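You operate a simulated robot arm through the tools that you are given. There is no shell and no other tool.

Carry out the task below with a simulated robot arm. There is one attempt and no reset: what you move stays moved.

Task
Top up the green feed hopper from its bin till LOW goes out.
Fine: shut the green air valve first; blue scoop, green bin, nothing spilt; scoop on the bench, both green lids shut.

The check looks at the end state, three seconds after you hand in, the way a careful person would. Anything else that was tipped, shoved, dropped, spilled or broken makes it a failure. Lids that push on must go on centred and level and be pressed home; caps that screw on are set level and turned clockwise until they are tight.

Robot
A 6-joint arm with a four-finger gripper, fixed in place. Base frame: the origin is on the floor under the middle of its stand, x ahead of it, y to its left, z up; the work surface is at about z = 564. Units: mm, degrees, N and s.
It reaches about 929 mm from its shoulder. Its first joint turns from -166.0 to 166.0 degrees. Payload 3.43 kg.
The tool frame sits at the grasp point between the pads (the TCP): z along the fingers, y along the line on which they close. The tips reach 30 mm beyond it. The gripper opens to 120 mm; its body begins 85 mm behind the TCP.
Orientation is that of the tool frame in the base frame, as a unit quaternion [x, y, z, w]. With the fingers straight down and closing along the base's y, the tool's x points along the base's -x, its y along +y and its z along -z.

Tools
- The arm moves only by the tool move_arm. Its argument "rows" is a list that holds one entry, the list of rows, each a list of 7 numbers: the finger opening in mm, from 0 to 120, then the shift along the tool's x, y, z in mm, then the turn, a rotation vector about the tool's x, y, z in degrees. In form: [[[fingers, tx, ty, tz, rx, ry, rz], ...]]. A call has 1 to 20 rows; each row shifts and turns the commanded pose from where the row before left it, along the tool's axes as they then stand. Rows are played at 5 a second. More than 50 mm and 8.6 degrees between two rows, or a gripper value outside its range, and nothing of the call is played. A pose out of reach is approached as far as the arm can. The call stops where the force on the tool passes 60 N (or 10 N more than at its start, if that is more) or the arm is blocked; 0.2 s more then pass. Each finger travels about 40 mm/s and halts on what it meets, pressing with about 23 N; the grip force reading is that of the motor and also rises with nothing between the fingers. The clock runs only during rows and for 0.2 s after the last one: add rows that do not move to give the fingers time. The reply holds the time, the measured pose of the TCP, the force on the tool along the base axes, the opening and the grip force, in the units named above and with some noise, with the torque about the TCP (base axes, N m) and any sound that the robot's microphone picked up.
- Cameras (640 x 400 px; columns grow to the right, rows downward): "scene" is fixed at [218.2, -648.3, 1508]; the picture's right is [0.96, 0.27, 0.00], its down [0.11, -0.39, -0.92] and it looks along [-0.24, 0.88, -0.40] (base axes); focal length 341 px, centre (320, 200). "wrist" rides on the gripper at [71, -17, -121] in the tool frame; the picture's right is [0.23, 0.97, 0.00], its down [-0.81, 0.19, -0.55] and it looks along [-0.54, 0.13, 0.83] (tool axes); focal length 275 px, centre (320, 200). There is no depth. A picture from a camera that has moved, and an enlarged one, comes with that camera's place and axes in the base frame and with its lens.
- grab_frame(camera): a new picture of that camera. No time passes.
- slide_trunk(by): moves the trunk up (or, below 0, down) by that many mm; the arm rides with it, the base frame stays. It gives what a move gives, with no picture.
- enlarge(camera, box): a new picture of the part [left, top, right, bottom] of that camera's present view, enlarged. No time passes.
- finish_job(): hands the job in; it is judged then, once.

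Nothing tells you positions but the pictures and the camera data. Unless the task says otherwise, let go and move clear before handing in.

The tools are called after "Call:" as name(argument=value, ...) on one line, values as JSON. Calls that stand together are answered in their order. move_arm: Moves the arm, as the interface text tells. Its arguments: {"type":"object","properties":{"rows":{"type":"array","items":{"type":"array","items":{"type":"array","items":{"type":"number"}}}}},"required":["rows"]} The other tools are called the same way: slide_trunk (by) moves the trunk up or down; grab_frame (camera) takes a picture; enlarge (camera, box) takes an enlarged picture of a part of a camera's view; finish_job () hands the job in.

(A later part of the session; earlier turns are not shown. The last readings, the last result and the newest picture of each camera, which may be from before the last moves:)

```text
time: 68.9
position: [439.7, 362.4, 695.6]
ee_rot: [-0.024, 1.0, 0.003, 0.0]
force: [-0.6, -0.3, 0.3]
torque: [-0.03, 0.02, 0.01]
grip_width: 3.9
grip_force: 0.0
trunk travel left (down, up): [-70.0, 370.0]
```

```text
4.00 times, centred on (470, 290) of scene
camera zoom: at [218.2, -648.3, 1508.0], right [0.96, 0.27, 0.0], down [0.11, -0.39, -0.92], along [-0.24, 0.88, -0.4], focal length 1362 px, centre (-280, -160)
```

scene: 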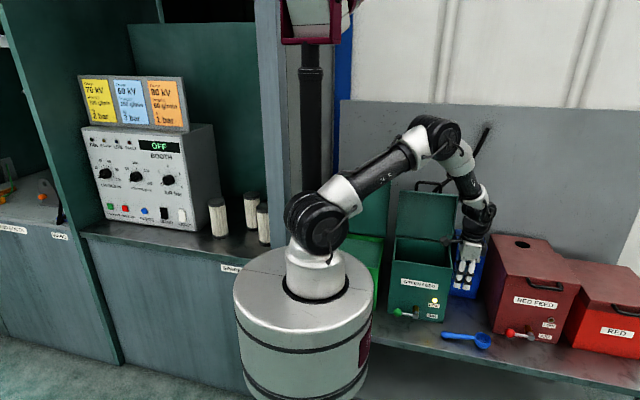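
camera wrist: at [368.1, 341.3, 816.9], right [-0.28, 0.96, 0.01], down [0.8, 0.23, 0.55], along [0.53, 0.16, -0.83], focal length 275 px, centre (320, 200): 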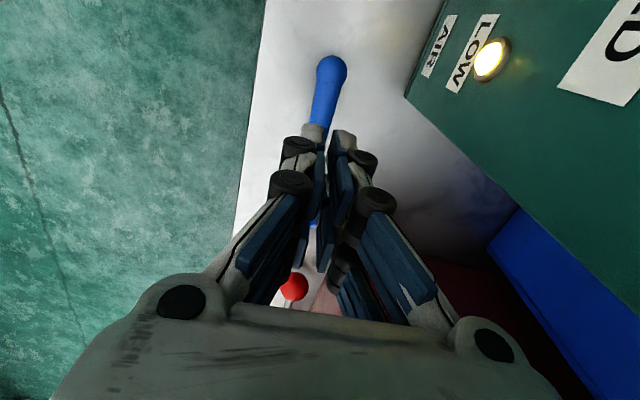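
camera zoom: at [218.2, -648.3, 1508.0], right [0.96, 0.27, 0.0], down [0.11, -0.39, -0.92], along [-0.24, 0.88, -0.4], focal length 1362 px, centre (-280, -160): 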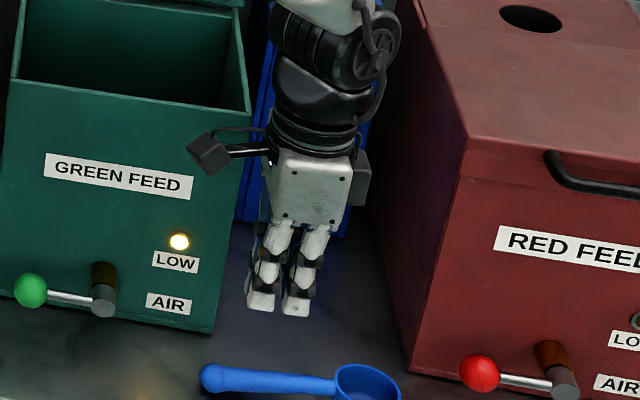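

The handle slipped out of the tips and the scoop is still lying where it was. The handle rises toward the bowl, so I'll grip further along at x ≈ 466 and a touch lower.

Call:
move_arm(rows=[[[14, -8, 0, 0, 0, 0, 0], [28, -10, 0.5, 0, 0, 0, 0], [30, -8, 0.5, 15, 0, 0, 0], [30, 0, 0, 25, 0, 0, 0], [30, 0, 0, 25, 0, 0, 0], [30, 0, 0, 18, 0, 0, 0], [30, 0, 0, 8, 0, 0, 0], [30, 0, 0, 5, 0, 0, 0], [30, 0, 0, 0, 0, 0, 0]]])

Call:
grab_frame(camera="wrist")

Call:
enlarge(camera="scene", box=[430, 290, 510, 360])

```text
time: 70.9
position: [464.0, 364.6, 599.8]
ee_rot: [-0.023, 1.0, 0.003, 0.0]
force: [0.6, -0.9, 0.7]
torque: [-0.06, 0.02, 0.01]
grip_width: 29.8
grip_force: 0.0
trunk travel left (down, up): [-70.0, 370.0]
```

```text
taken
camera wrist: at [394.3, 343.6, 720.8], right [-0.28, 0.96, 0.01], down [0.8, 0.23, 0.55], along [0.53, 0.16, -0.83], focal length 275 px, centre (320, 200)
```

wrist: 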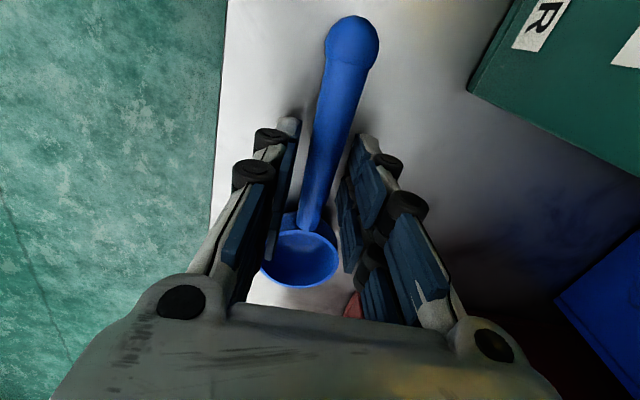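

```text
5.71 times, centred on (470, 325) of scene
camera zoom: at [218.2, -648.3, 1508.0], right [0.96, 0.27, 0.0], down [0.11, -0.39, -0.92], along [-0.24, 0.88, -0.4], focal length 1946 px, centre (-537, -514)
```

zoom: 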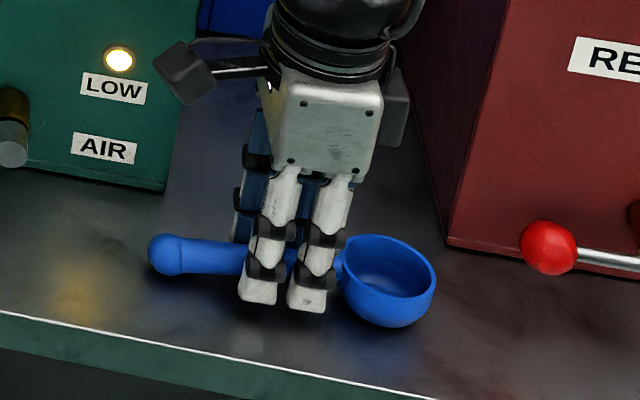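

Call:
move_arm(rows=[[[30, 0, 0, 3, 0, 0, 0], [30, 0, 0, 2, 0, 0, 0], [30, 0, 0, 0, 0, 0, 0], [16, 0, 0, 0, 0, 0, 0], [4, 0, 0, 0, 0, 0, 0], [2, 0, 0, 0, 0, 0, 0], [2, 0, 0, 0, 0, 0, 0]]])

Call:
grab_frame(camera="wrist")

Call:
enlarge(camera="scene", box=[430, 290, 510, 360])

```text
time: 72.5
position: [464.3, 364.0, 595.1]
ee_rot: [-0.023, 1.0, 0.003, 0.0]
force: [0.2, 1.3, 0.3]
torque: [-0.02, 0.04, -0.03]
grip_width: 16.3
grip_force: 23.3
trunk travel left (down, up): [-70.0, 370.0]
```

```text
taken
camera wrist: at [393.8, 343.5, 716.2], right [-0.28, 0.96, 0.01], down [0.8, 0.23, 0.55], along [0.53, 0.16, -0.83], focal length 275 px, centre (320, 200)
```

wrist: 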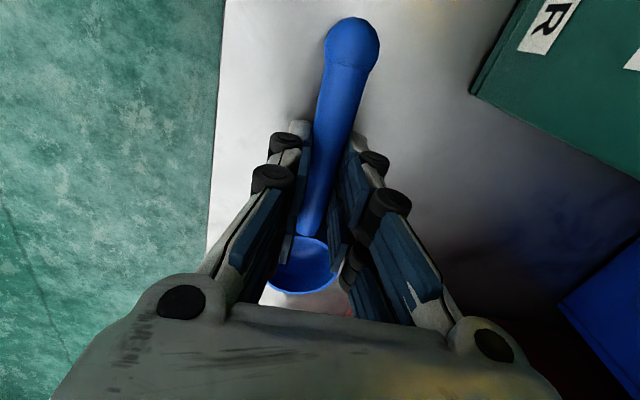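

```text
5.71 times, centred on (470, 325) of scene
camera zoom: at [218.2, -648.3, 1508.0], right [0.96, 0.27, 0.0], down [0.11, -0.39, -0.92], along [-0.24, 0.88, -0.4], focal length 1946 px, centre (-537, -514)
```

zoom: 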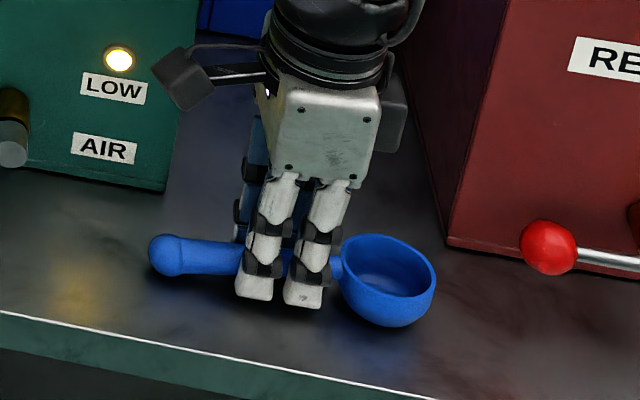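

Call:
move_arm(rows=[[[2, 0, 0, -3, 0, 0, 0], [2, 0, 0, -6, 0, 0, 0], [2, 0, 0, -10, 0, 0, 0], [2, 0, 0, 0, 0, 0, 0]]])

Call:
enlarge(camera="scene", box=[430, 290, 510, 360])

```text
time: 73.5
position: [465.1, 364.7, 613.6]
ee_rot: [-0.023, 1.0, 0.004, 0.0]
force: [-1.2, -0.7, -0.7]
torque: [-0.02, 0.01, 0.01]
grip_width: 16.7
grip_force: 23.2
trunk travel left (down, up): [-70.0, 370.0]
```

```text
5.71 times, centred on (470, 325) of scene
camera zoom: at [218.2, -648.3, 1508.0], right [0.96, 0.27, 0.0], down [0.11, -0.39, -0.92], along [-0.24, 0.88, -0.4], focal length 1946 px, centre (-537, -514)
```

zoom: 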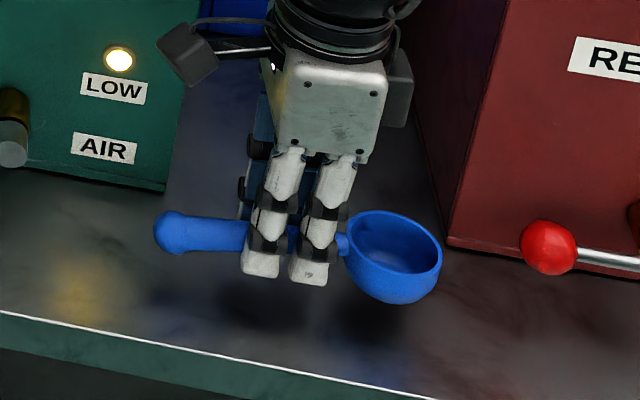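

The scoop is held level. I'll raise it well clear and carry it over toward the bin side.

Call:
move_arm(rows=[[[2, 0, 0, -15, 0, 0, 0], [2, 0, 0, -30, 0, 0, 0], [2, 0, 0, -40, 0, 0, 0], [2, 0, 0, -40, 0, 0, 0], [2, 0, 0, -40, 0, 0, 0], [2, 0, 0, -40, 0, 0, 0], [2, 0, 0, -40, 0, 0, 0], [2, 0, 0, -40, 0, 0, 0], [2, 0, 0, -30, 0, 0, 0], [2, 15, 4, 0, 0, 0, 0], [2, 30, 8, 0, 0, 0, 0], [2, 35, 9, 0, 0, 0, 0], [2, 35, 9, 0, 0, 0, 0], [2, 35, 9, 0, 0, 0, 0], [2, 35, 9, 0, 0, 0, 0], [2, 35, 9, 0, 0, 0, 0], [2, 30, 8, 0, 0, 0, 0], [2, 12, 3, 0, 0, 0, 0], [2, 0, 0, 0, 0, 0, 0]]])

Call:
grab_frame(camera="wrist")

Call:
grab_frame(camera="scene")

```text
time: 77.5
position: [201.3, 418.9, 929.8]
ee_rot: [-0.022, 1.0, 0.004, -0.001]
force: [0.2, -0.5, -1.4]
torque: [0.0, 0.01, -0.02]
grip_width: 16.7
grip_force: 23.1
trunk travel left (down, up): [-70.0, 370.0]
```

```text
taken
camera wrist: at [129.3, 397.7, 1050.7], right [-0.27, 0.96, 0.01], down [0.8, 0.23, 0.55], along [0.53, 0.16, -0.83], focal length 275 px, centre (320, 200)
```

wrist: 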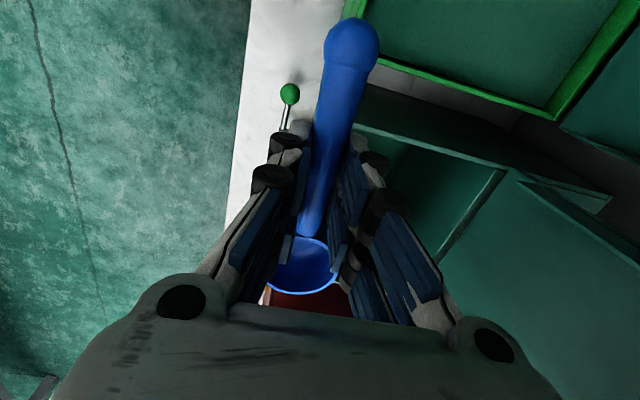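

```text
taken
```

scene: 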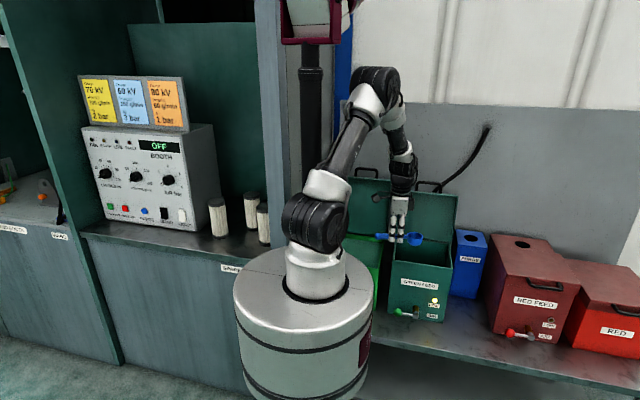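

Call:
move_arm(rows=[[[2, 0, 0, 0, 0, 0, -4], [2, 0, 0, 0, 0, 0, -7], [2, 0, 0, 0, 0, 0, -8], [2, 0, 0, 0, 0, 0, -8], [2, 0, 0, 0, 0, 0, -8], [2, 0, 0, 0, 0, 0, -8], [2, 0, 0, 0, 0, 0, -8], [2, 0, 0, 0, 0, 0, -8], [2, 0, 0, 0, 0, 0, -8], [2, 0, 0, 0, 0, 0, -8], [2, 0, 0, 0, 0, 0, -8], [2, 0, 0, 0, 0, 0, -4], [2, 0, 0, 0, 0, 0, 0]]])

Call:
grab_frame(camera="wrist")

Call:
grab_frame(camera="scene")

```text
time: 80.3
position: [199.9, 417.4, 929.2]
ee_rot: [-0.705, 0.709, 0.002, 0.003]
force: [-0.8, 0.5, -0.1]
torque: [-0.01, -0.01, -0.01]
grip_width: 16.5
grip_force: 23.0
trunk travel left (down, up): [-70.0, 370.0]
```

```text
taken
camera wrist: at [216.4, 345.8, 1050.2], right [-0.97, -0.23, 0.0], down [-0.19, 0.81, 0.56], along [-0.12, 0.54, -0.83], focal length 275 px, centre (320, 200)
```

wrist: 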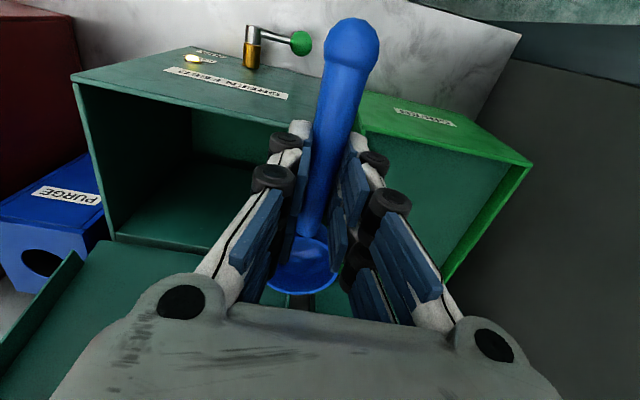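

```text
taken
```

scene: 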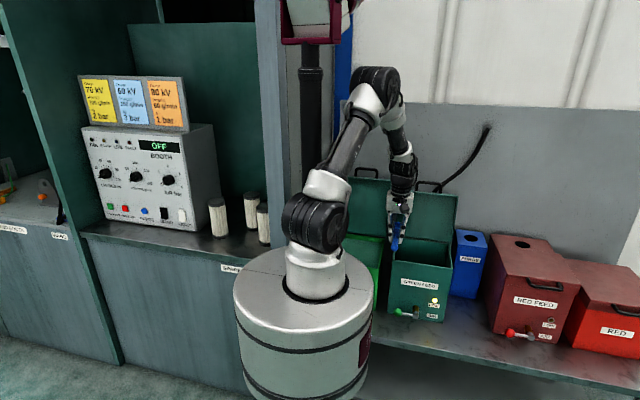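

The scoop now points +y, toward the back. I'll shift it left, dip the nose 15° and roll it 30° (hand leaning toward +x) above the bin, staying high.

Call:
move_arm(rows=[[[2, -8, 7, 0, 0, 0, 0], [2, -18, 15, 0, 0, 0, 0], [2, -18, 15, 0, 0, 0, 0], [2, -18, 15, 0, 0, 0, 0], [2, -8, 8, 0, 0, 0, 0], [2, 0, 0, 0, 0, 3, 0], [2, 0, 0, 0, 0, 6, 0], [2, 0, 0, 0, 0, 6, 0], [2, 0, 0, 0, -4, 0, 0], [2, 0, 0, 0, -7, 0, 0], [2, 0, 0, 0, -8, 0, 0], [2, 0, 0, 0, -7, 0, 0], [2, 0, 0, 0, -4, 0, 0], [2, 0, 0, 0, 0, 0, 0]]])

Call:
grab_frame(camera="wrist")

Call:
grab_frame(camera="scene")

```text
time: 83.3
position: [140.4, 488.6, 930.9]
ee_rot: [-0.652, 0.702, 0.096, -0.269]
force: [-0.1, 0.0, -0.9]
torque: [-0.03, 0.0, -0.02]
grip_width: 16.4
grip_force: 23.2
trunk travel left (down, up): [-70.0, 370.0]
```

```text
taken
camera wrist: at [214.9, 443.3, 1041.5], right [-0.84, -0.09, 0.53], down [0.12, 0.93, 0.35], along [-0.53, 0.36, -0.77], focal length 275 px, centre (320, 200)
```

wrist: 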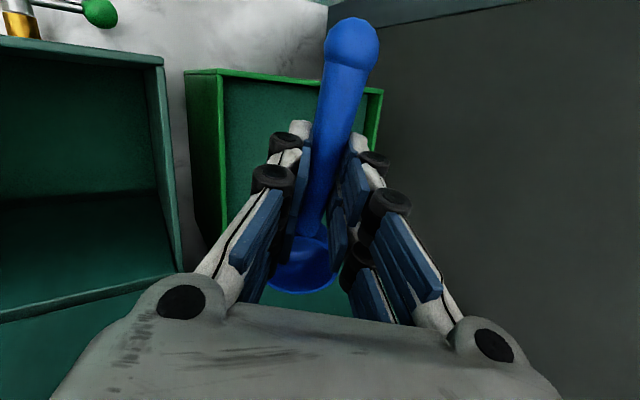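

```text
taken
```

scene: 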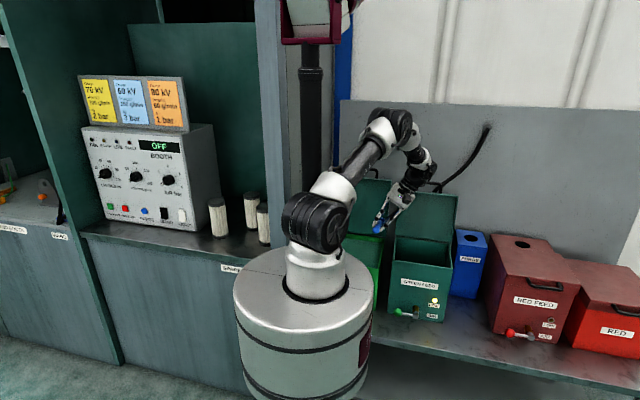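

Call:
move_arm(rows=[[[2, -3, 3, 9, 0, 0, 0], [2, -7, 6.5, 21, 0, 0, 0], [2, -8, 7.5, 25, 0, 0, 0], [2, -8, 7.5, 25, 0, 0, 0], [2, -8, 7.5, 25, 0, 0, 0], [2, -7, 6.5, 21, 0, 0, 0], [2, -3.3, 3.5, 11, 0, 0, 0], [2, 0, 0, 0, 0, 0, 0]]])

Call:
grab_frame(camera="wrist")

Call:
grab_frame(camera="scene")

```text
time: 85.1
position: [36.2, 507.0, 825.2]
ee_rot: [-0.652, 0.703, 0.096, -0.268]
force: [-0.5, -0.5, -0.2]
torque: [-0.03, 0.01, -0.01]
grip_width: 16.7
grip_force: 22.8
trunk travel left (down, up): [-70.0, 370.0]
```

```text
taken
camera wrist: at [109.9, 461.9, 936.2], right [-0.84, -0.09, 0.53], down [0.12, 0.93, 0.35], along [-0.53, 0.36, -0.77], focal length 275 px, centre (320, 200)
```

wrist: 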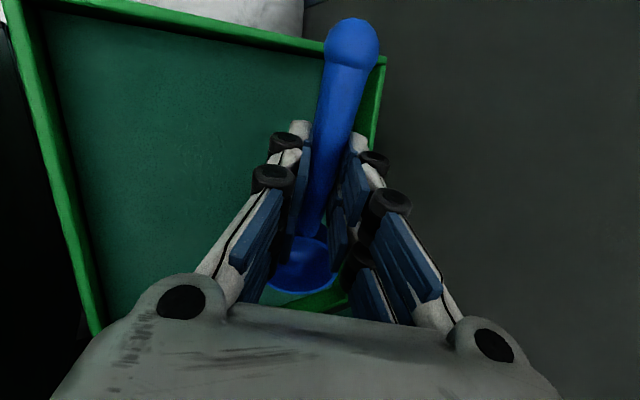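

```text
taken
```

scene: 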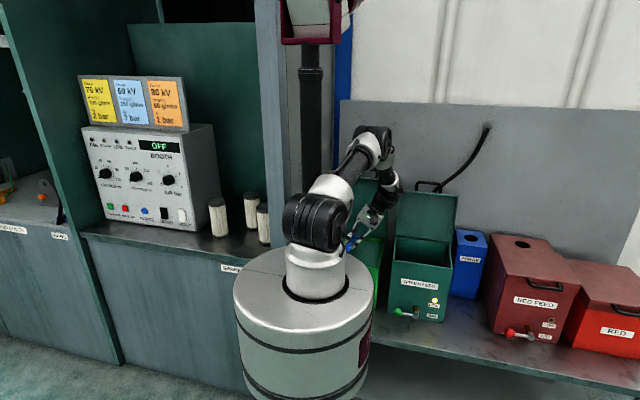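

Good position over the bin; powder is about z = 740. I'll move 17 mm deeper in y so the handle end clears the front rim, then lower the cup in slowly.

Call:
move_arm(rows=[[[2, -8, 1, -2, 0, 0, 0], [2, -8.4, 1.2, -1.7, 0, 0, 0], [2, -2, -4, 7, 0, 0, 0], [2, -3.5, -6.6, 11.4, 0, 0, 0], [2, -3.5, -6.6, 11.4, 0, 0, 0], [2, -3.5, -6.6, 11.4, 0, 0, 0], [2, -2, -4, 7, 0, 0, 0], [2, 0, 0, 0, 0, 0, 0]]])

Call:
grab_frame(camera="wrist")

```text
time: 86.9
position: [36.0, 523.9, 767.9]
ee_rot: [-0.653, 0.702, 0.095, -0.268]
force: [0.7, 0.0, -1.3]
torque: [-0.04, 0.01, -0.01]
grip_width: 16.4
grip_force: 23.3
trunk travel left (down, up): [-70.0, 370.0]
```

```text
taken
camera wrist: at [109.9, 478.7, 878.4], right [-0.84, -0.09, 0.53], down [0.12, 0.93, 0.35], along [-0.53, 0.36, -0.77], focal length 275 px, centre (320, 200)
```

wrist: 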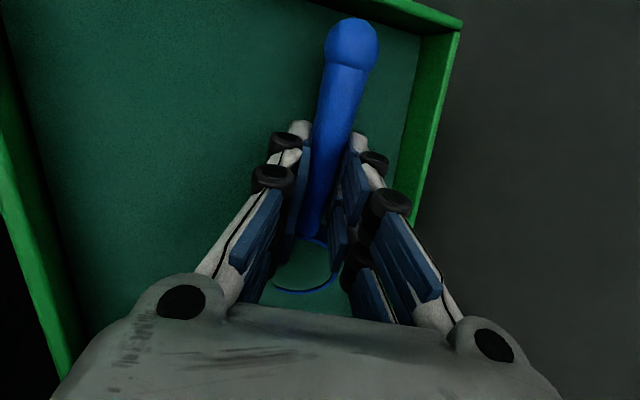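

The cup's rim is now at the powder surface and it is already filling. I'll go about 10 mm deeper, drag toward +x, and watch force.

Call:
move_arm(rows=[[[2, -1.5, -2.8, 4.9, 0, 0, 0], [2, -1.5, -2.8, 4.9, 0, 0, 0], [2, 0, -6, -3.5, 0, 0, 0], [2, 0, -8, -4.6, 0, 0, 0], [2, 0, -8, -4.6, 0, 0, 0], [2, 0, -8, -4.6, 0, 0, 0], [2, 0, -4, -2.3, 0, 0, 0], [2, 0, 0, 0, 0, 0, 0]]])

Call:
grab_frame(camera="wrist")

Call:
enlarge(camera="wrist", box=[220, 200, 400, 310])

```text
time: 88.7
position: [74.1, 519.3, 757.7]
ee_rot: [-0.652, 0.703, 0.096, -0.267]
force: [-0.2, -0.2, -1.4]
torque: [-0.03, -0.04, 0.02]
grip_width: 16.5
grip_force: 22.6
trunk travel left (down, up): [-70.0, 370.0]
```

```text
taken
camera wrist: at [147.7, 474.3, 869.3], right [-0.84, -0.1, 0.53], down [0.12, 0.93, 0.35], along [-0.52, 0.36, -0.77], focal length 275 px, centre (320, 200)
```

wrist: 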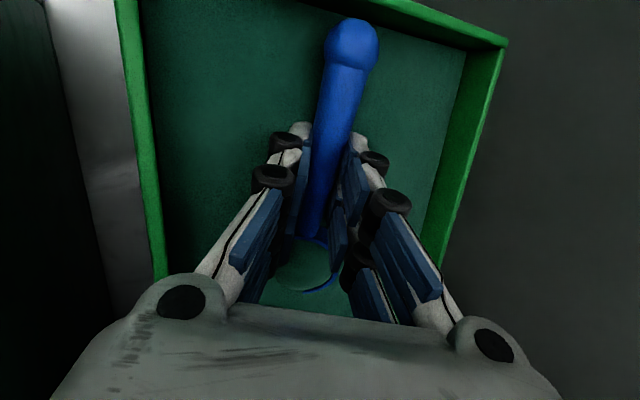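

```text
3.56 times, centred on (310, 255) of wrist
camera zoom: at [147.7, 474.3, 869.3], right [-0.84, -0.1, 0.53], down [0.12, 0.93, 0.35], along [-0.52, 0.36, -0.77], focal length 979 px, centre (356, 4)
```

zoom: 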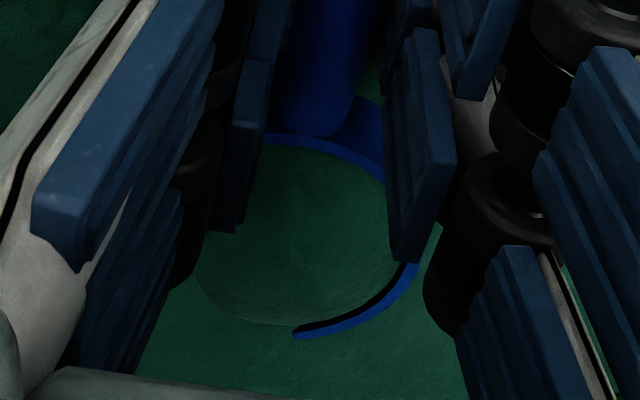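

The cup holds a mound of powder. I'll roll it back toward level while easing it up and right inside the bin, then raise it clear of the rim.

Call:
move_arm(rows=[[[2, 1.55, -2.3, -8.0, 5, 0, 0], [2, 1.55, -3.0, -7.8, 5, 0, 0], [2, 1.55, -3.7, -7.5, 5, 0, 0], [2, 1.55, -4.3, -7.15, 5, 0, 0], [2, 2.6, 1.7, -9.5, 0, -5, 0], [2, 1.74, 1.7, -9.7, 0, -5, 0], [2, 0.87, 1.7, -9.8, 0, -5, 0], [2, 0, 3.5, -19.7, 0, 0, 0], [2, 0, 3.5, -19.7, 0, 0, 0], [2, 0, 0, 0, 0, 0, 0]]])

Call:
grab_frame(camera="wrist")

Call:
enlarge(camera="wrist", box=[220, 200, 400, 310])

Call:
grab_frame(camera="scene")

```text
time: 90.9
position: [98.6, 523.9, 849.5]
ee_rot: [-0.687, 0.722, 0.062, -0.058]
force: [0.0, -0.5, -0.6]
torque: [0.0, 0.02, 0.02]
grip_width: 16.6
grip_force: 22.8
trunk travel left (down, up): [-70.0, 370.0]
```

```text
taken
camera wrist: at [131.2, 450.0, 966.3], right [-0.97, -0.18, 0.16], down [-0.05, 0.81, 0.58], along [-0.24, 0.55, -0.8], focal length 275 px, centre (320, 200)
```

wrist: 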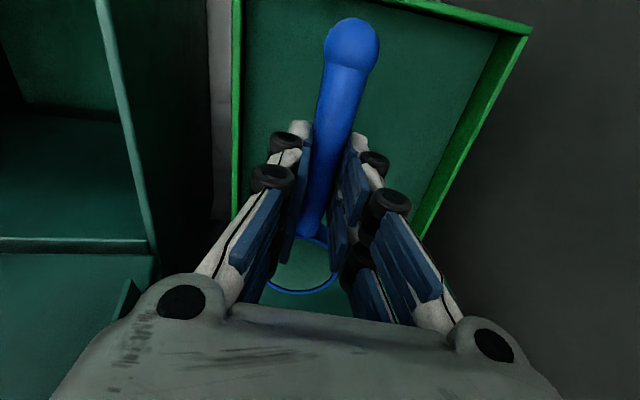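

```text
3.56 times, centred on (310, 255) of wrist
camera zoom: at [131.2, 450.0, 966.3], right [-0.97, -0.18, 0.16], down [-0.05, 0.81, 0.58], along [-0.24, 0.55, -0.8], focal length 979 px, centre (356, 4)
```

zoom: 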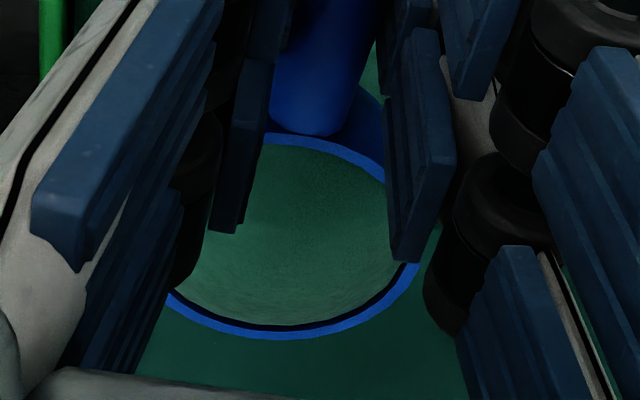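

```text
taken
```

scene: 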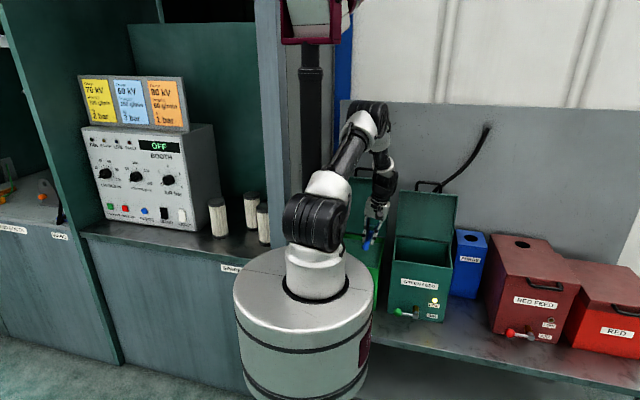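

A full, level scoop. Next I'll raise it, bring it to the right, level it completely and swing it to point +x.

Call:
move_arm(rows=[[[2, 0, 2, -10, 0, 0, 0], [2, 0, 3.4, -19.7, 0, 0, 0], [2, 0, 3.4, -19.7, 0, 0, 0], [2, 0, 3.4, -19.7, 0, 0, 0], [2, 0, 2, -10, 0, 0, 0], [2, 3, -10, -1.7, 2, 0, 0], [2, 4, -16, -2.3, 3, 0, 0], [2, 4, -16, -1.5, 3, 0, 0], [2, 2, -8, 0, 1.6, 0, 0], [2, 0, 0, 0, 0, 0, 3], [2, 0, 0, 0, 0, 0, 6], [2, 0, 0, 0, 0, 0, 6], [2, 0, 0, 0, 0, 0, 6], [2, 0, 0, 0, 0, 0, 6], [2, 0, 0, 0, 0, 0, 6], [2, 0, 0, 0, 0, 0, 6], [2, 0, 0, 0, 0, 0, 6], [2, 0, 0, 0, 0, 0, 3], [2, 0, 0, 0, 0, 0, 0]]])

Call:
grab_frame(camera="wrist")

Call:
grab_frame(camera="scene")

```text
time: 94.9
position: [146.9, 507.8, 930.0]
ee_rot: [-0.334, 0.943, 0.002, 0.0]
force: [-0.5, -0.4, -0.9]
torque: [-0.07, 0.05, -0.01]
grip_width: 16.4
grip_force: 22.8
trunk travel left (down, up): [-70.0, 370.0]
```

```text
taken
camera wrist: at [102.5, 449.6, 1050.7], right [-0.79, 0.61, 0.0], down [0.51, 0.66, 0.55], along [0.34, 0.44, -0.83], focal length 275 px, centre (320, 200)
```

wrist: 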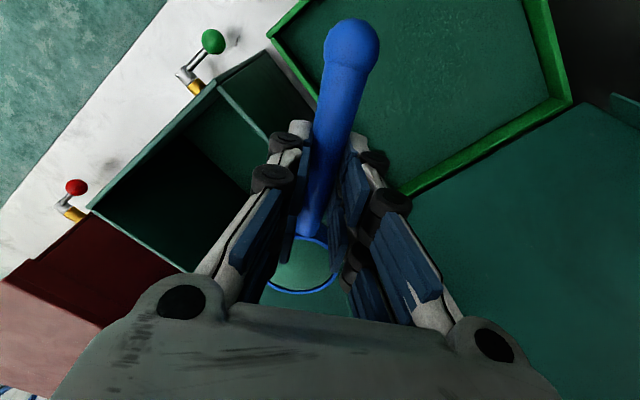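

```text
taken
```

scene: 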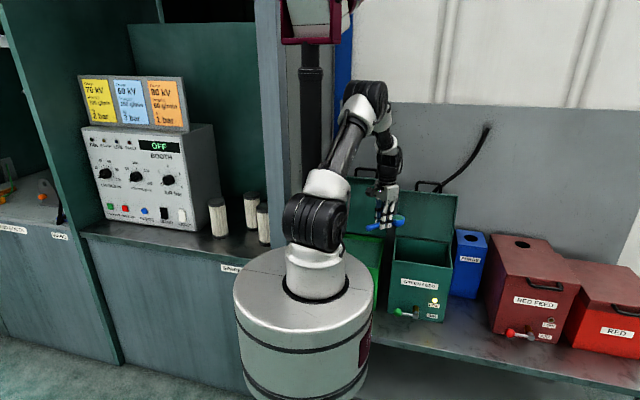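

Call:
move_arm(rows=[[[2, 0, 0, 0, 0, 0, 3], [2, 0, 0, 0, 0, 0, 6], [2, 0, 0, 0, 0, 0, 7], [2, 0, 0, 0, 0, 0, 7], [2, 0, 0, 0, 0, 0, 7], [2, 0, 0, 0, 0, 0, 6], [2, 0, 0, 0, 0, 0, 3], [2, -8, 3, -1, 0, 0, 0], [2, -17, 6, -1, 0, 0, 0], [2, -20, 6, -1, 0, 0, 0], [2, -20, 6, -1, 0, 0, 0], [2, -14, 4, -1, 0, 0, 0], [2, -6, 2, 0, 0, 0, 0], [2, 0, 0, 0, 0, 0, 0]]])

Call:
grab_frame(camera="wrist")

Call:
enlarge(camera="scene", box=[350, 150, 490, 330])

```text
time: 97.9
position: [232.1, 533.6, 933.1]
ee_rot: [-0.001, 1.0, 0.001, -0.001]
force: [0.2, 0.1, -0.9]
torque: [0.01, 0.0, -0.04]
grip_width: 16.4
grip_force: 23.4
trunk travel left (down, up): [-70.0, 370.0]
```

```text
taken
camera wrist: at [160.9, 517.4, 1055.9], right [-0.23, 0.97, 0.0], down [0.81, 0.19, 0.55], along [0.54, 0.13, -0.83], focal length 275 px, centre (320, 200)
```

wrist: 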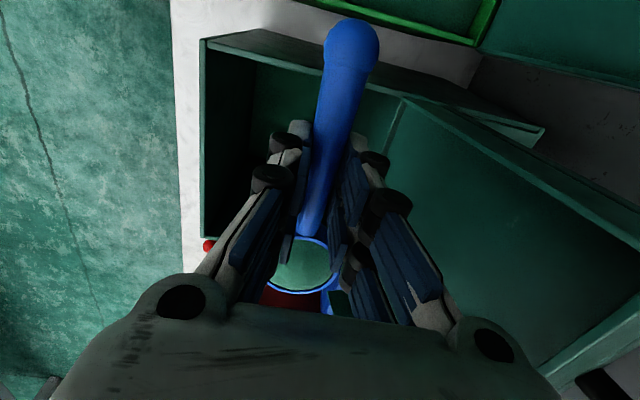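

```text
2.22 times, centred on (420, 240) of scene
camera zoom: at [218.2, -648.3, 1508.0], right [0.96, 0.27, 0.0], down [0.11, -0.39, -0.92], along [-0.24, 0.88, -0.4], focal length 757 px, centre (98, 111)
```

zoom: 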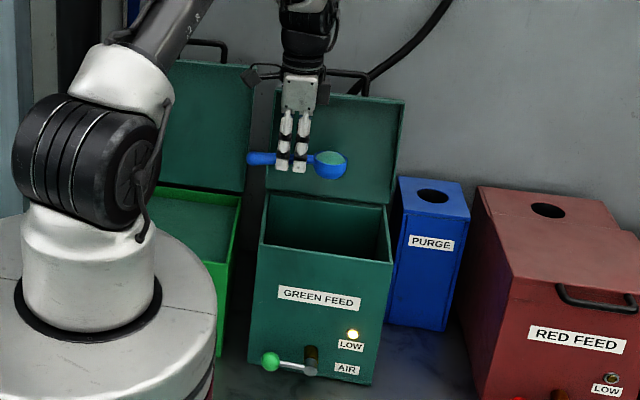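

The full cup is over the middle of the hopper. I'll lower slightly and roll it over about its handle, hand leaning toward −y.

Call:
move_arm(rows=[[[2, 0, 0, 6, 0, 0, 0], [2, 0, 0, 6, 0, 0, 0], [2, 0, 0, 0, -4, 0, 0], [2, 0, 0, 0, -7, 0, 0], [2, 0, 0, 0, -8, 0, 0], [2, 0, 0, 0, -8, 0, 0], [2, 0, 0, 0, -8, 0, 0], [2, 0, 0, 0, -8, 0, 0], [2, 0, 0, 0, -8, 0, 0], [2, 0, 0, 0, -8, 0, 0], [2, 0, 0, 0, 0, 0, 0]]])

Call:
grab_frame(camera="wrist")

Call:
enlarge(camera="scene", box=[350, 150, 490, 330])

```text
time: 100.3
position: [228.4, 535.5, 921.0]
ee_rot: [0.001, 0.885, 0.466, -0.011]
force: [-0.7, 0.4, -1.0]
torque: [0.0, 0.01, 0.04]
grip_width: 16.4
grip_force: 23.0
out of reach, approached as far as the arm can: row 7
trunk travel left (down, up): [-70.0, 370.0]
```

```text
taken
camera wrist: at [158.5, 425.5, 978.2], right [-0.22, 0.55, 0.81], down [0.82, -0.34, 0.46], along [0.52, 0.76, -0.38], focal length 275 px, centre (320, 200)
```

wrist: 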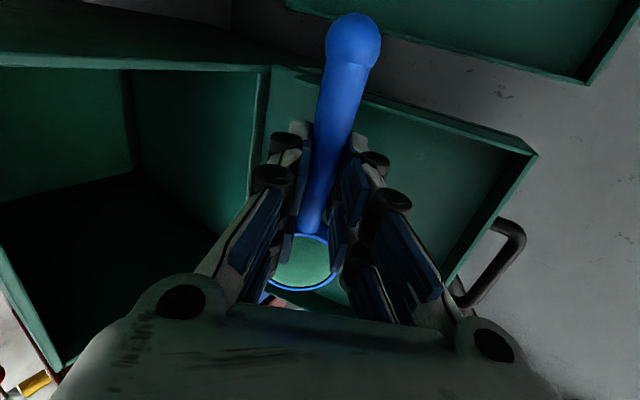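

```text
2.22 times, centred on (420, 240) of scene
camera zoom: at [218.2, -648.3, 1508.0], right [0.96, 0.27, 0.0], down [0.11, -0.39, -0.92], along [-0.24, 0.88, -0.4], focal length 757 px, centre (98, 111)
```

zoom: 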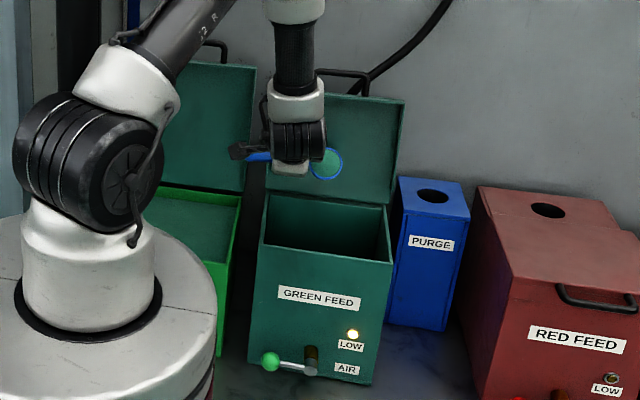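

At 56° the powder still clings in the cup. I'll keep rolling in small steps and watch.

Call:
move_arm(rows=[[[2, 0, 0, 0, -5, 0, 0], [2, 0, 0, 0, -6, 0, 0], [2, 0, 0, 0, -6, 0, 0], [2, 0, 0, 0, -6, 0, 0], [2, 0, 0, 0, 0, 0, 0]]])

Call:
grab_frame(camera="wrist")

Call:
enlarge(camera="scene", box=[350, 150, 490, 330])

```text
time: 101.5
position: [227.7, 535.0, 921.7]
ee_rot: [0.002, 0.774, 0.633, -0.01]
force: [-0.8, -0.3, -1.3]
torque: [-0.02, 0.04, -0.05]
grip_width: 16.5
grip_force: 23.1
trunk travel left (down, up): [-70.0, 370.0]
```

```text
taken
camera wrist: at [158.1, 412.9, 931.6], right [-0.22, 0.19, 0.96], down [0.82, -0.49, 0.28], along [0.53, 0.85, -0.05], focal length 275 px, centre (320, 200)
```

wrist: 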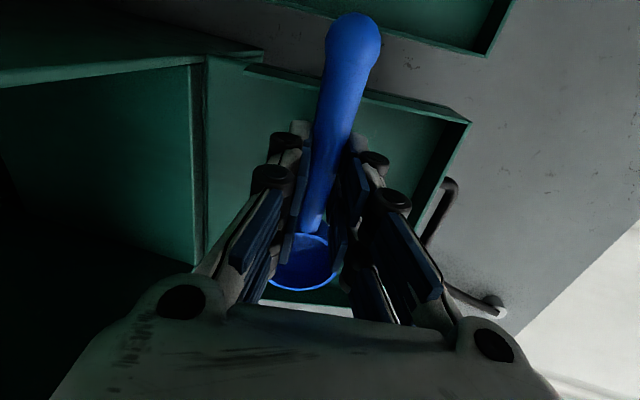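

```text
2.22 times, centred on (420, 240) of scene
camera zoom: at [218.2, -648.3, 1508.0], right [0.96, 0.27, 0.0], down [0.11, -0.39, -0.92], along [-0.24, 0.88, -0.4], focal length 757 px, centre (98, 111)
```

zoom: 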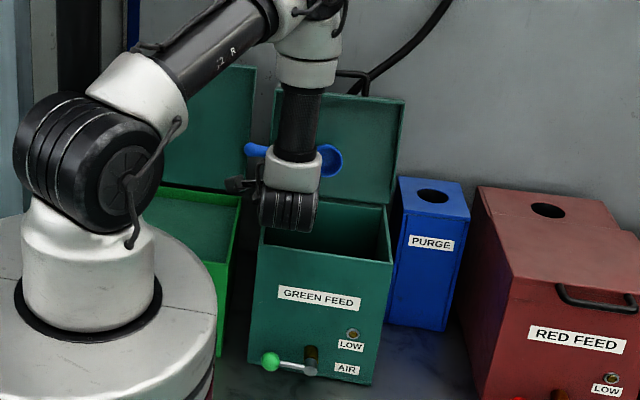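

The cup has emptied and the LOW lamp looks dark now. I'll look closely at the lamp and for any spill.

Call:
enlarge(camera="scene", box=[395, 270, 465, 330])

Call:
enlarge(camera="scene", box=[360, 220, 500, 350])

Call:
enlarge(camera="wrist", box=[220, 200, 400, 310])

```text
6.67 times, centred on (430, 300) of scene
camera zoom: at [218.2, -648.3, 1508.0], right [0.96, 0.27, 0.0], down [0.11, -0.39, -0.92], along [-0.24, 0.88, -0.4], focal length 2271 px, centre (-413, -467)
```

zoom: 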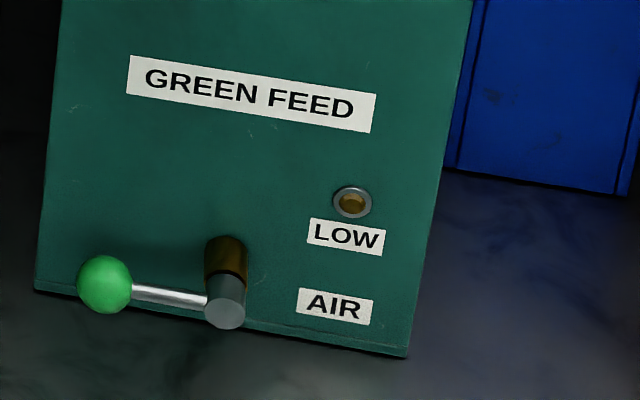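

```text
3.08 times, centred on (430, 285) of scene
camera zoom: at [218.2, -648.3, 1508.0], right [0.96, 0.27, 0.0], down [0.11, -0.39, -0.92], along [-0.24, 0.88, -0.4], focal length 1048 px, centre (-18, -62)
```

zoom: 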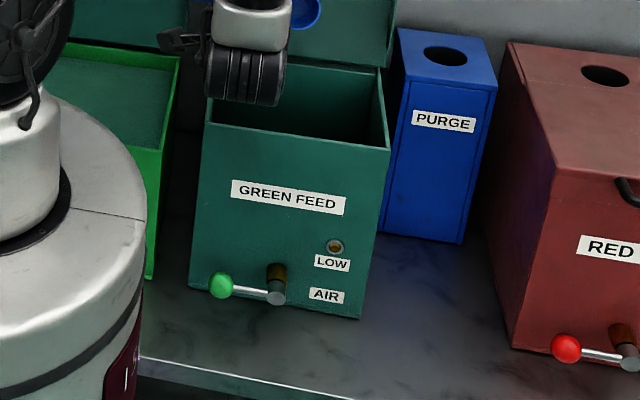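

```text
3.56 times, centred on (310, 255) of wrist
camera zoom: at [158.1, 412.9, 931.6], right [-0.22, 0.19, 0.96], down [0.82, -0.49, 0.28], along [0.53, 0.85, -0.05], focal length 979 px, centre (356, 4)
```

zoom: 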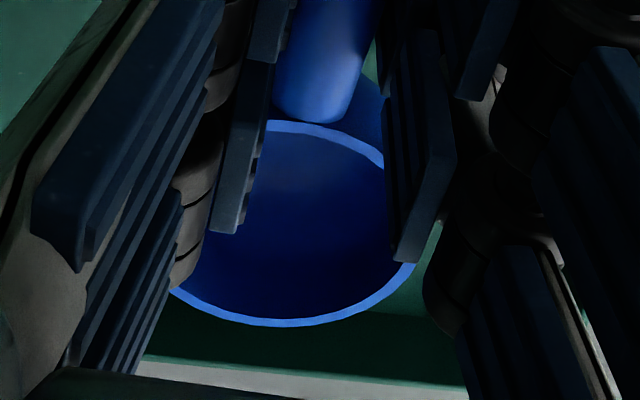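

LOW is out, the valve is shut, the cup is empty and I see no powder spilled. I'll roll the scoop upright again over the hopper before carrying it back to the bench.

Call:
move_arm(rows=[[[2, 0, 0, 0, 4, 0, 0], [2, 0, 0, 0, 8, 0, 0], [2, 0, 0, 0, 8, 0, 0], [2, 0, 0, 0, 8, 0, 0], [2, 0, 0, 0, 8, 0, 0], [2, 0, 0, 0, 8, 0, 0], [2, 0, 0, 0, 8, 0, 0], [2, 0, 0, 0, 8, 0, 0], [2, 0, 0, 0, 8, 0, 0], [2, 0, 0, 0, 7, 0, 0], [2, 0, 0, 0, 3.5, 0, 0], [2, 0, 0, 0, 0, 0, 0]]])

Call:
grab_frame(camera="wrist")

Call:
grab_frame(camera="scene")

```text
time: 104.1
position: [221.4, 536.8, 921.8]
ee_rot: [-0.012, 0.998, 0.053, -0.021]
force: [-0.4, 0.6, -0.8]
torque: [-0.01, 0.01, -0.01]
grip_width: 16.0
grip_force: 23.1
out of reach, approached as far as the arm can: row 7, 8
trunk travel left (down, up): [-70.0, 370.0]
```

```text
taken
camera wrist: at [155.2, 505.1, 1043.4], right [-0.25, 0.96, 0.11], down [0.83, 0.15, 0.54], along [0.5, 0.23, -0.84], focal length 275 px, centre (320, 200)
```

wrist: 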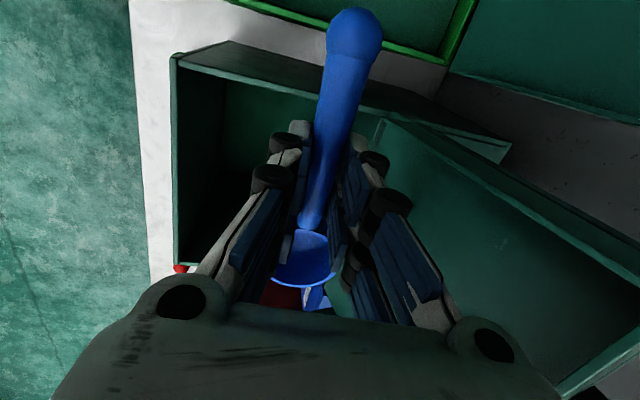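

```text
taken
```

scene: 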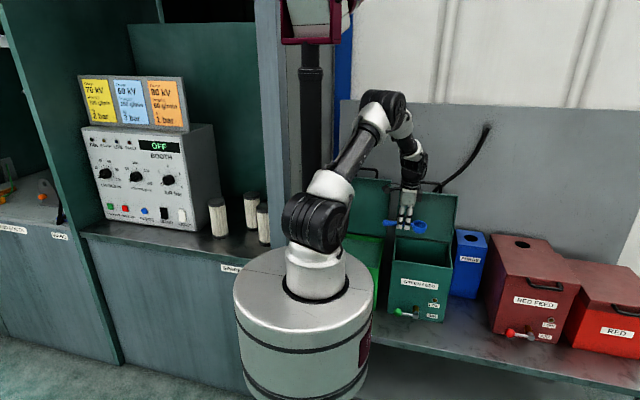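

Cup upright again. I'll correct the small tilt and carry the empty scoop back over its old spot on the bench.

Call:
move_arm(rows=[[[2, 0, 0, 0, 3, -1.2, 0], [2, 0, 0, 0, 3, -1.2, -0.7], [2, -8, -6, -2, 0, 0, 0], [2, -20, -15, 0, 0, 0, 0], [2, -32, -24, 0, 0, 0, 0], [2, -36, -27, 0, 0, 0, 0], [2, -36, -27, 0, 0, 0, 0], [2, -36, -27, 0, 0, 0, 0], [2, -36, -27, 0, 0, 0, 0], [2, -24, -18, 0, 0, 0, 0], [2, -10, -8, 0, 0, 0, 0], [2, 0, 0, 0, 0, 0, 0]]])

Call:
grab_frame(camera="wrist")

Call:
grab_frame(camera="scene")

```text
time: 106.7
position: [463.6, 365.0, 921.6]
ee_rot: [-0.018, 1.0, 0.002, 0.0]
force: [0.5, 0.3, -1.5]
torque: [0.0, 0.05, -0.01]
grip_width: 16.5
grip_force: 22.8
trunk travel left (down, up): [-70.0, 370.0]
```

```text
taken
camera wrist: at [394.1, 345.4, 1044.3], right [-0.27, 0.96, 0.0], down [0.8, 0.22, 0.55], along [0.53, 0.15, -0.83], focal length 275 px, centre (320, 200)
```

wrist: 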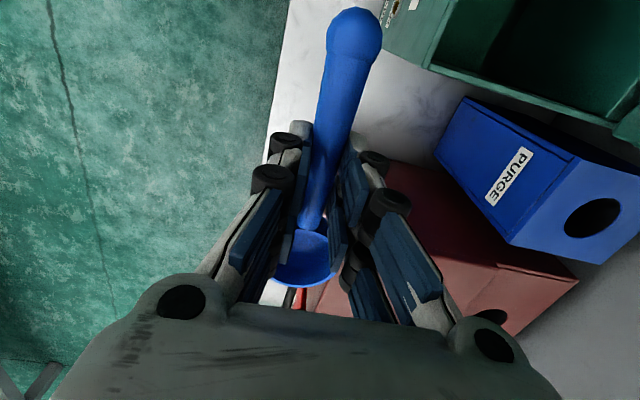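

```text
taken
```

scene: 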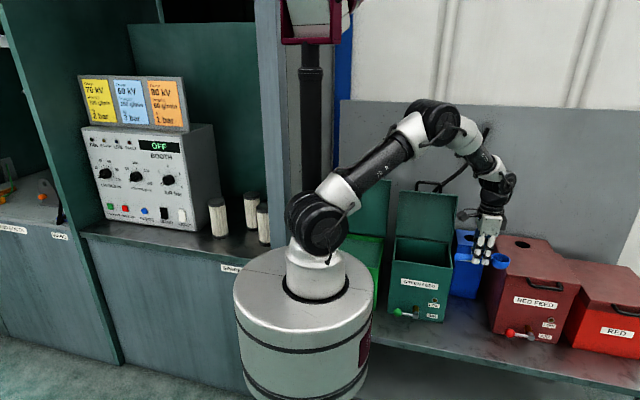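

Call:
move_arm(rows=[[[2, 0, 0, 15, 0, 0, 0], [2, 0, 0, 30, 0, 0, 0], [2, 0, 0, 40, 0, 0, 0], [2, 0, 0, 40, 0, 0, 0], [2, 0, 0, 40, 0, 0, 0], [2, 0, 0, 40, 0, 0, 0], [2, 0, 0, 40, 0, 0, 0], [2, 0, 0, 25, 0, 0, 0], [2, 0, 0, 15, 0, 0, 0], [2, 0, 0, 5, 0, 0, 0], [2, 0, 0, 0, 0, 0, 0]]])

Call:
enlarge(camera="scene", box=[430, 280, 520, 360])

Call:
grab_frame(camera="wrist")

```text
time: 109.1
position: [464.5, 367.2, 632.7]
ee_rot: [-0.018, 1.0, 0.002, -0.002]
force: [0.4, 0.2, -1.0]
torque: [-0.01, 0.03, 0.0]
grip_width: 16.3
grip_force: 22.9
trunk travel left (down, up): [-70.0, 370.0]
```

```text
5.00 times, centred on (475, 320) of scene
camera zoom: at [218.2, -648.3, 1508.0], right [0.96, 0.27, 0.0], down [0.11, -0.39, -0.92], along [-0.24, 0.88, -0.4], focal length 1703 px, centre (-455, -400)
```

zoom: 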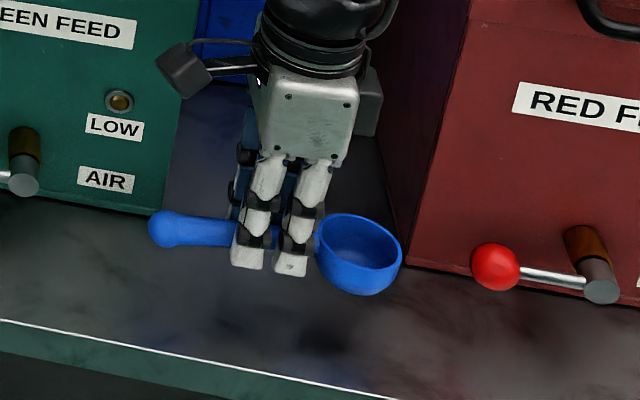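

```text
taken
camera wrist: at [394.3, 347.5, 754.1], right [-0.27, 0.96, 0.0], down [0.8, 0.22, 0.55], along [0.53, 0.15, -0.83], focal length 275 px, centre (320, 200)
```

wrist: 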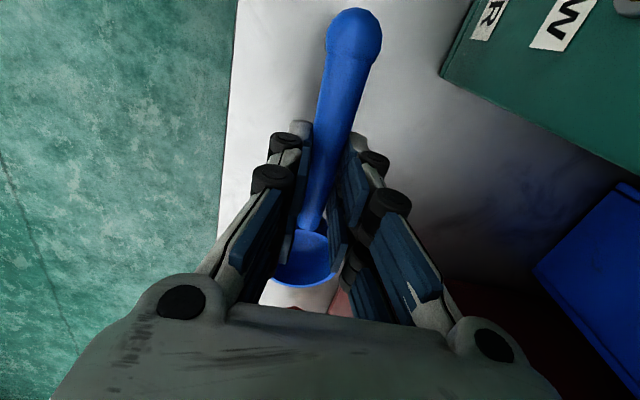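

Call:
move_arm(rows=[[[2, 0, -1, 8, 0, 0, 0], [2, 0, -1, 8, 0, 0, 0], [2, 0, 0, 6, 0, 0, 0], [2, 0, 0, 4, 0, 0, 0], [2, 0, 0, 2, 0, 0, 0], [2, 0, 0, 2, 0, 0, 0], [2, 0, 0, 0, 0, 0, 0]]])

Call:
enlarge(camera="scene", box=[430, 280, 520, 360])

```text
time: 110.7
position: [464.7, 366.9, 602.1]
ee_rot: [-0.018, 1.0, 0.001, 0.0]
force: [0.2, -0.1, -0.1]
torque: [-0.01, 0.03, 0.0]
grip_width: 16.4
grip_force: 22.8
trunk travel left (down, up): [-70.0, 370.0]
```

```text
5.00 times, centred on (475, 320) of scene
camera zoom: at [218.2, -648.3, 1508.0], right [0.96, 0.27, 0.0], down [0.11, -0.39, -0.92], along [-0.24, 0.88, -0.4], focal length 1703 px, centre (-455, -400)
```

zoom: 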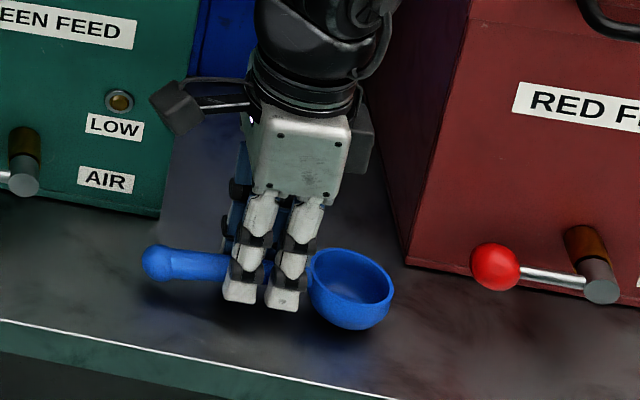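

The weight has just gone onto the bench. I'll settle it 2–3 mm more and open the fingers slowly.

Call:
move_arm(rows=[[[2, 0, 0, 2, 0, 0, 0], [2, 0, 0, 1.5, 0, 0, 0], [14, 0, 0, 0, 0, 0, 0], [18, 0, 0, 0, 0, 0, 0], [22, 0, 0, 0, 0, 0, 0], [28, 0, 0, 0, 0, 0, 0], [34, 0, 0, 0, 0, 0, 0], [34, 0, 0, 0, 0, 0, 0]]])

Call:
enlarge(camera="scene", box=[430, 280, 520, 360])

Call:
grab_frame(camera="wrist")

```text
time: 112.5
position: [465.4, 365.3, 599.8]
ee_rot: [-0.018, 1.0, 0.002, -0.001]
force: [-0.3, 0.0, 0.4]
torque: [-0.02, -0.03, 0.0]
grip_width: 33.9
grip_force: 0.0
trunk travel left (down, up): [-70.0, 370.0]
```

```text
5.00 times, centred on (475, 320) of scene
camera zoom: at [218.2, -648.3, 1508.0], right [0.96, 0.27, 0.0], down [0.11, -0.39, -0.92], along [-0.24, 0.88, -0.4], focal length 1703 px, centre (-455, -400)
```

zoom: 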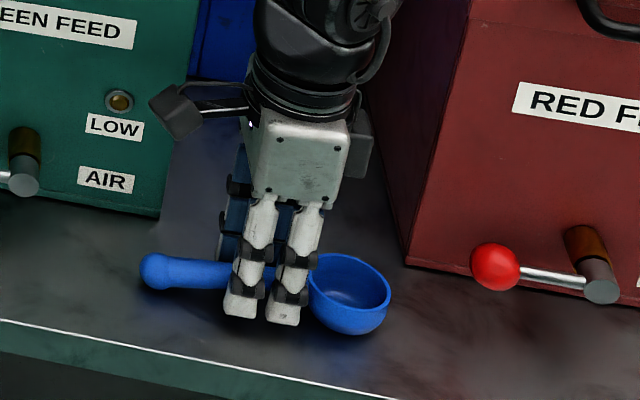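

```text
taken
camera wrist: at [394.2, 345.5, 720.4], right [-0.27, 0.96, 0.0], down [0.8, 0.22, 0.55], along [0.53, 0.15, -0.83], focal length 275 px, centre (320, 200)
```

wrist: 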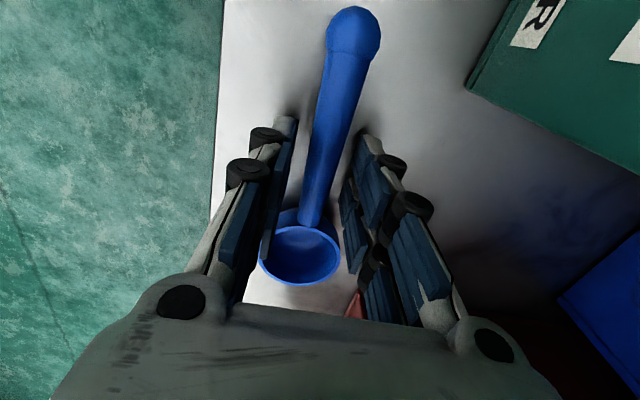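

The scoop lies on the bench again and the fingers are clear of it. I'll rise straight up, move in front of the hopper and tilt the fingers 45° as before, to fetch the open lid by its handle.

Call:
move_arm(rows=[[[34, 0, 0, -10, 0, 0, 0], [34, 0, 0, -25, 0, 0, 0], [34, 0, 0, -40, 0, 0, 0], [34, 0, 0, -40, 0, 0, 0], [34, 0, 0, -40, 0, 0, 0], [34, 0, 0, -40, 0, 0, 0], [34, 0, 0, -40, 0, 0, 0], [34, 0, 0, -40, 0, 0, 0], [34, 0, 0, -40, 0, 0, 0], [34, 0, 0, -40, 0, 0, 0], [34, 15, 6, -20, 0, 0, 0], [34, 30, 12, -22, 0, 0, 0], [34, 35, 14, -26, 0, 0, 0], [34, 35, 14, -26, 0, 0, 0], [34, 28, 11, -20, 0, 0, 0], [34, 12, 4, -10, 0, 0, 2], [34, 0, 0, 0, 0, 0, 0]]])

Call:
grab_frame(camera="wrist")

Call:
grab_frame(camera="scene")

```text
time: 116.1
position: [308.3, 419.7, 1079.0]
ee_rot: [0.0, 1.0, 0.002, -0.001]
force: [-0.3, 0.5, -0.6]
torque: [-0.01, 0.02, 0.03]
grip_width: 33.9
grip_force: 0.1
trunk travel left (down, up): [-70.0, 370.0]
```

```text
taken
camera wrist: at [236.1, 402.1, 1199.6], right [-0.23, 0.97, 0.0], down [0.81, 0.19, 0.55], along [0.54, 0.13, -0.83], focal length 275 px, centre (320, 200)
```

wrist: 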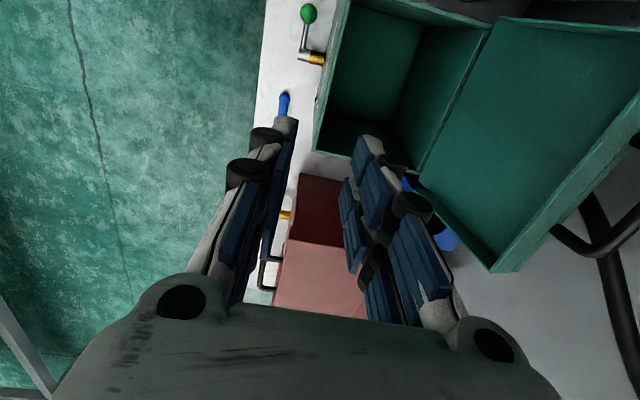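

```text
taken
```

scene: 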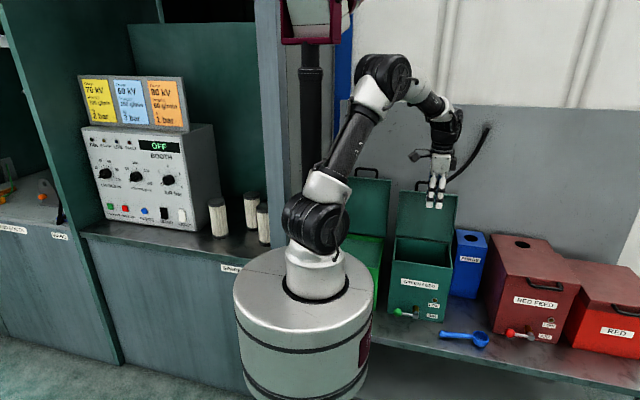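

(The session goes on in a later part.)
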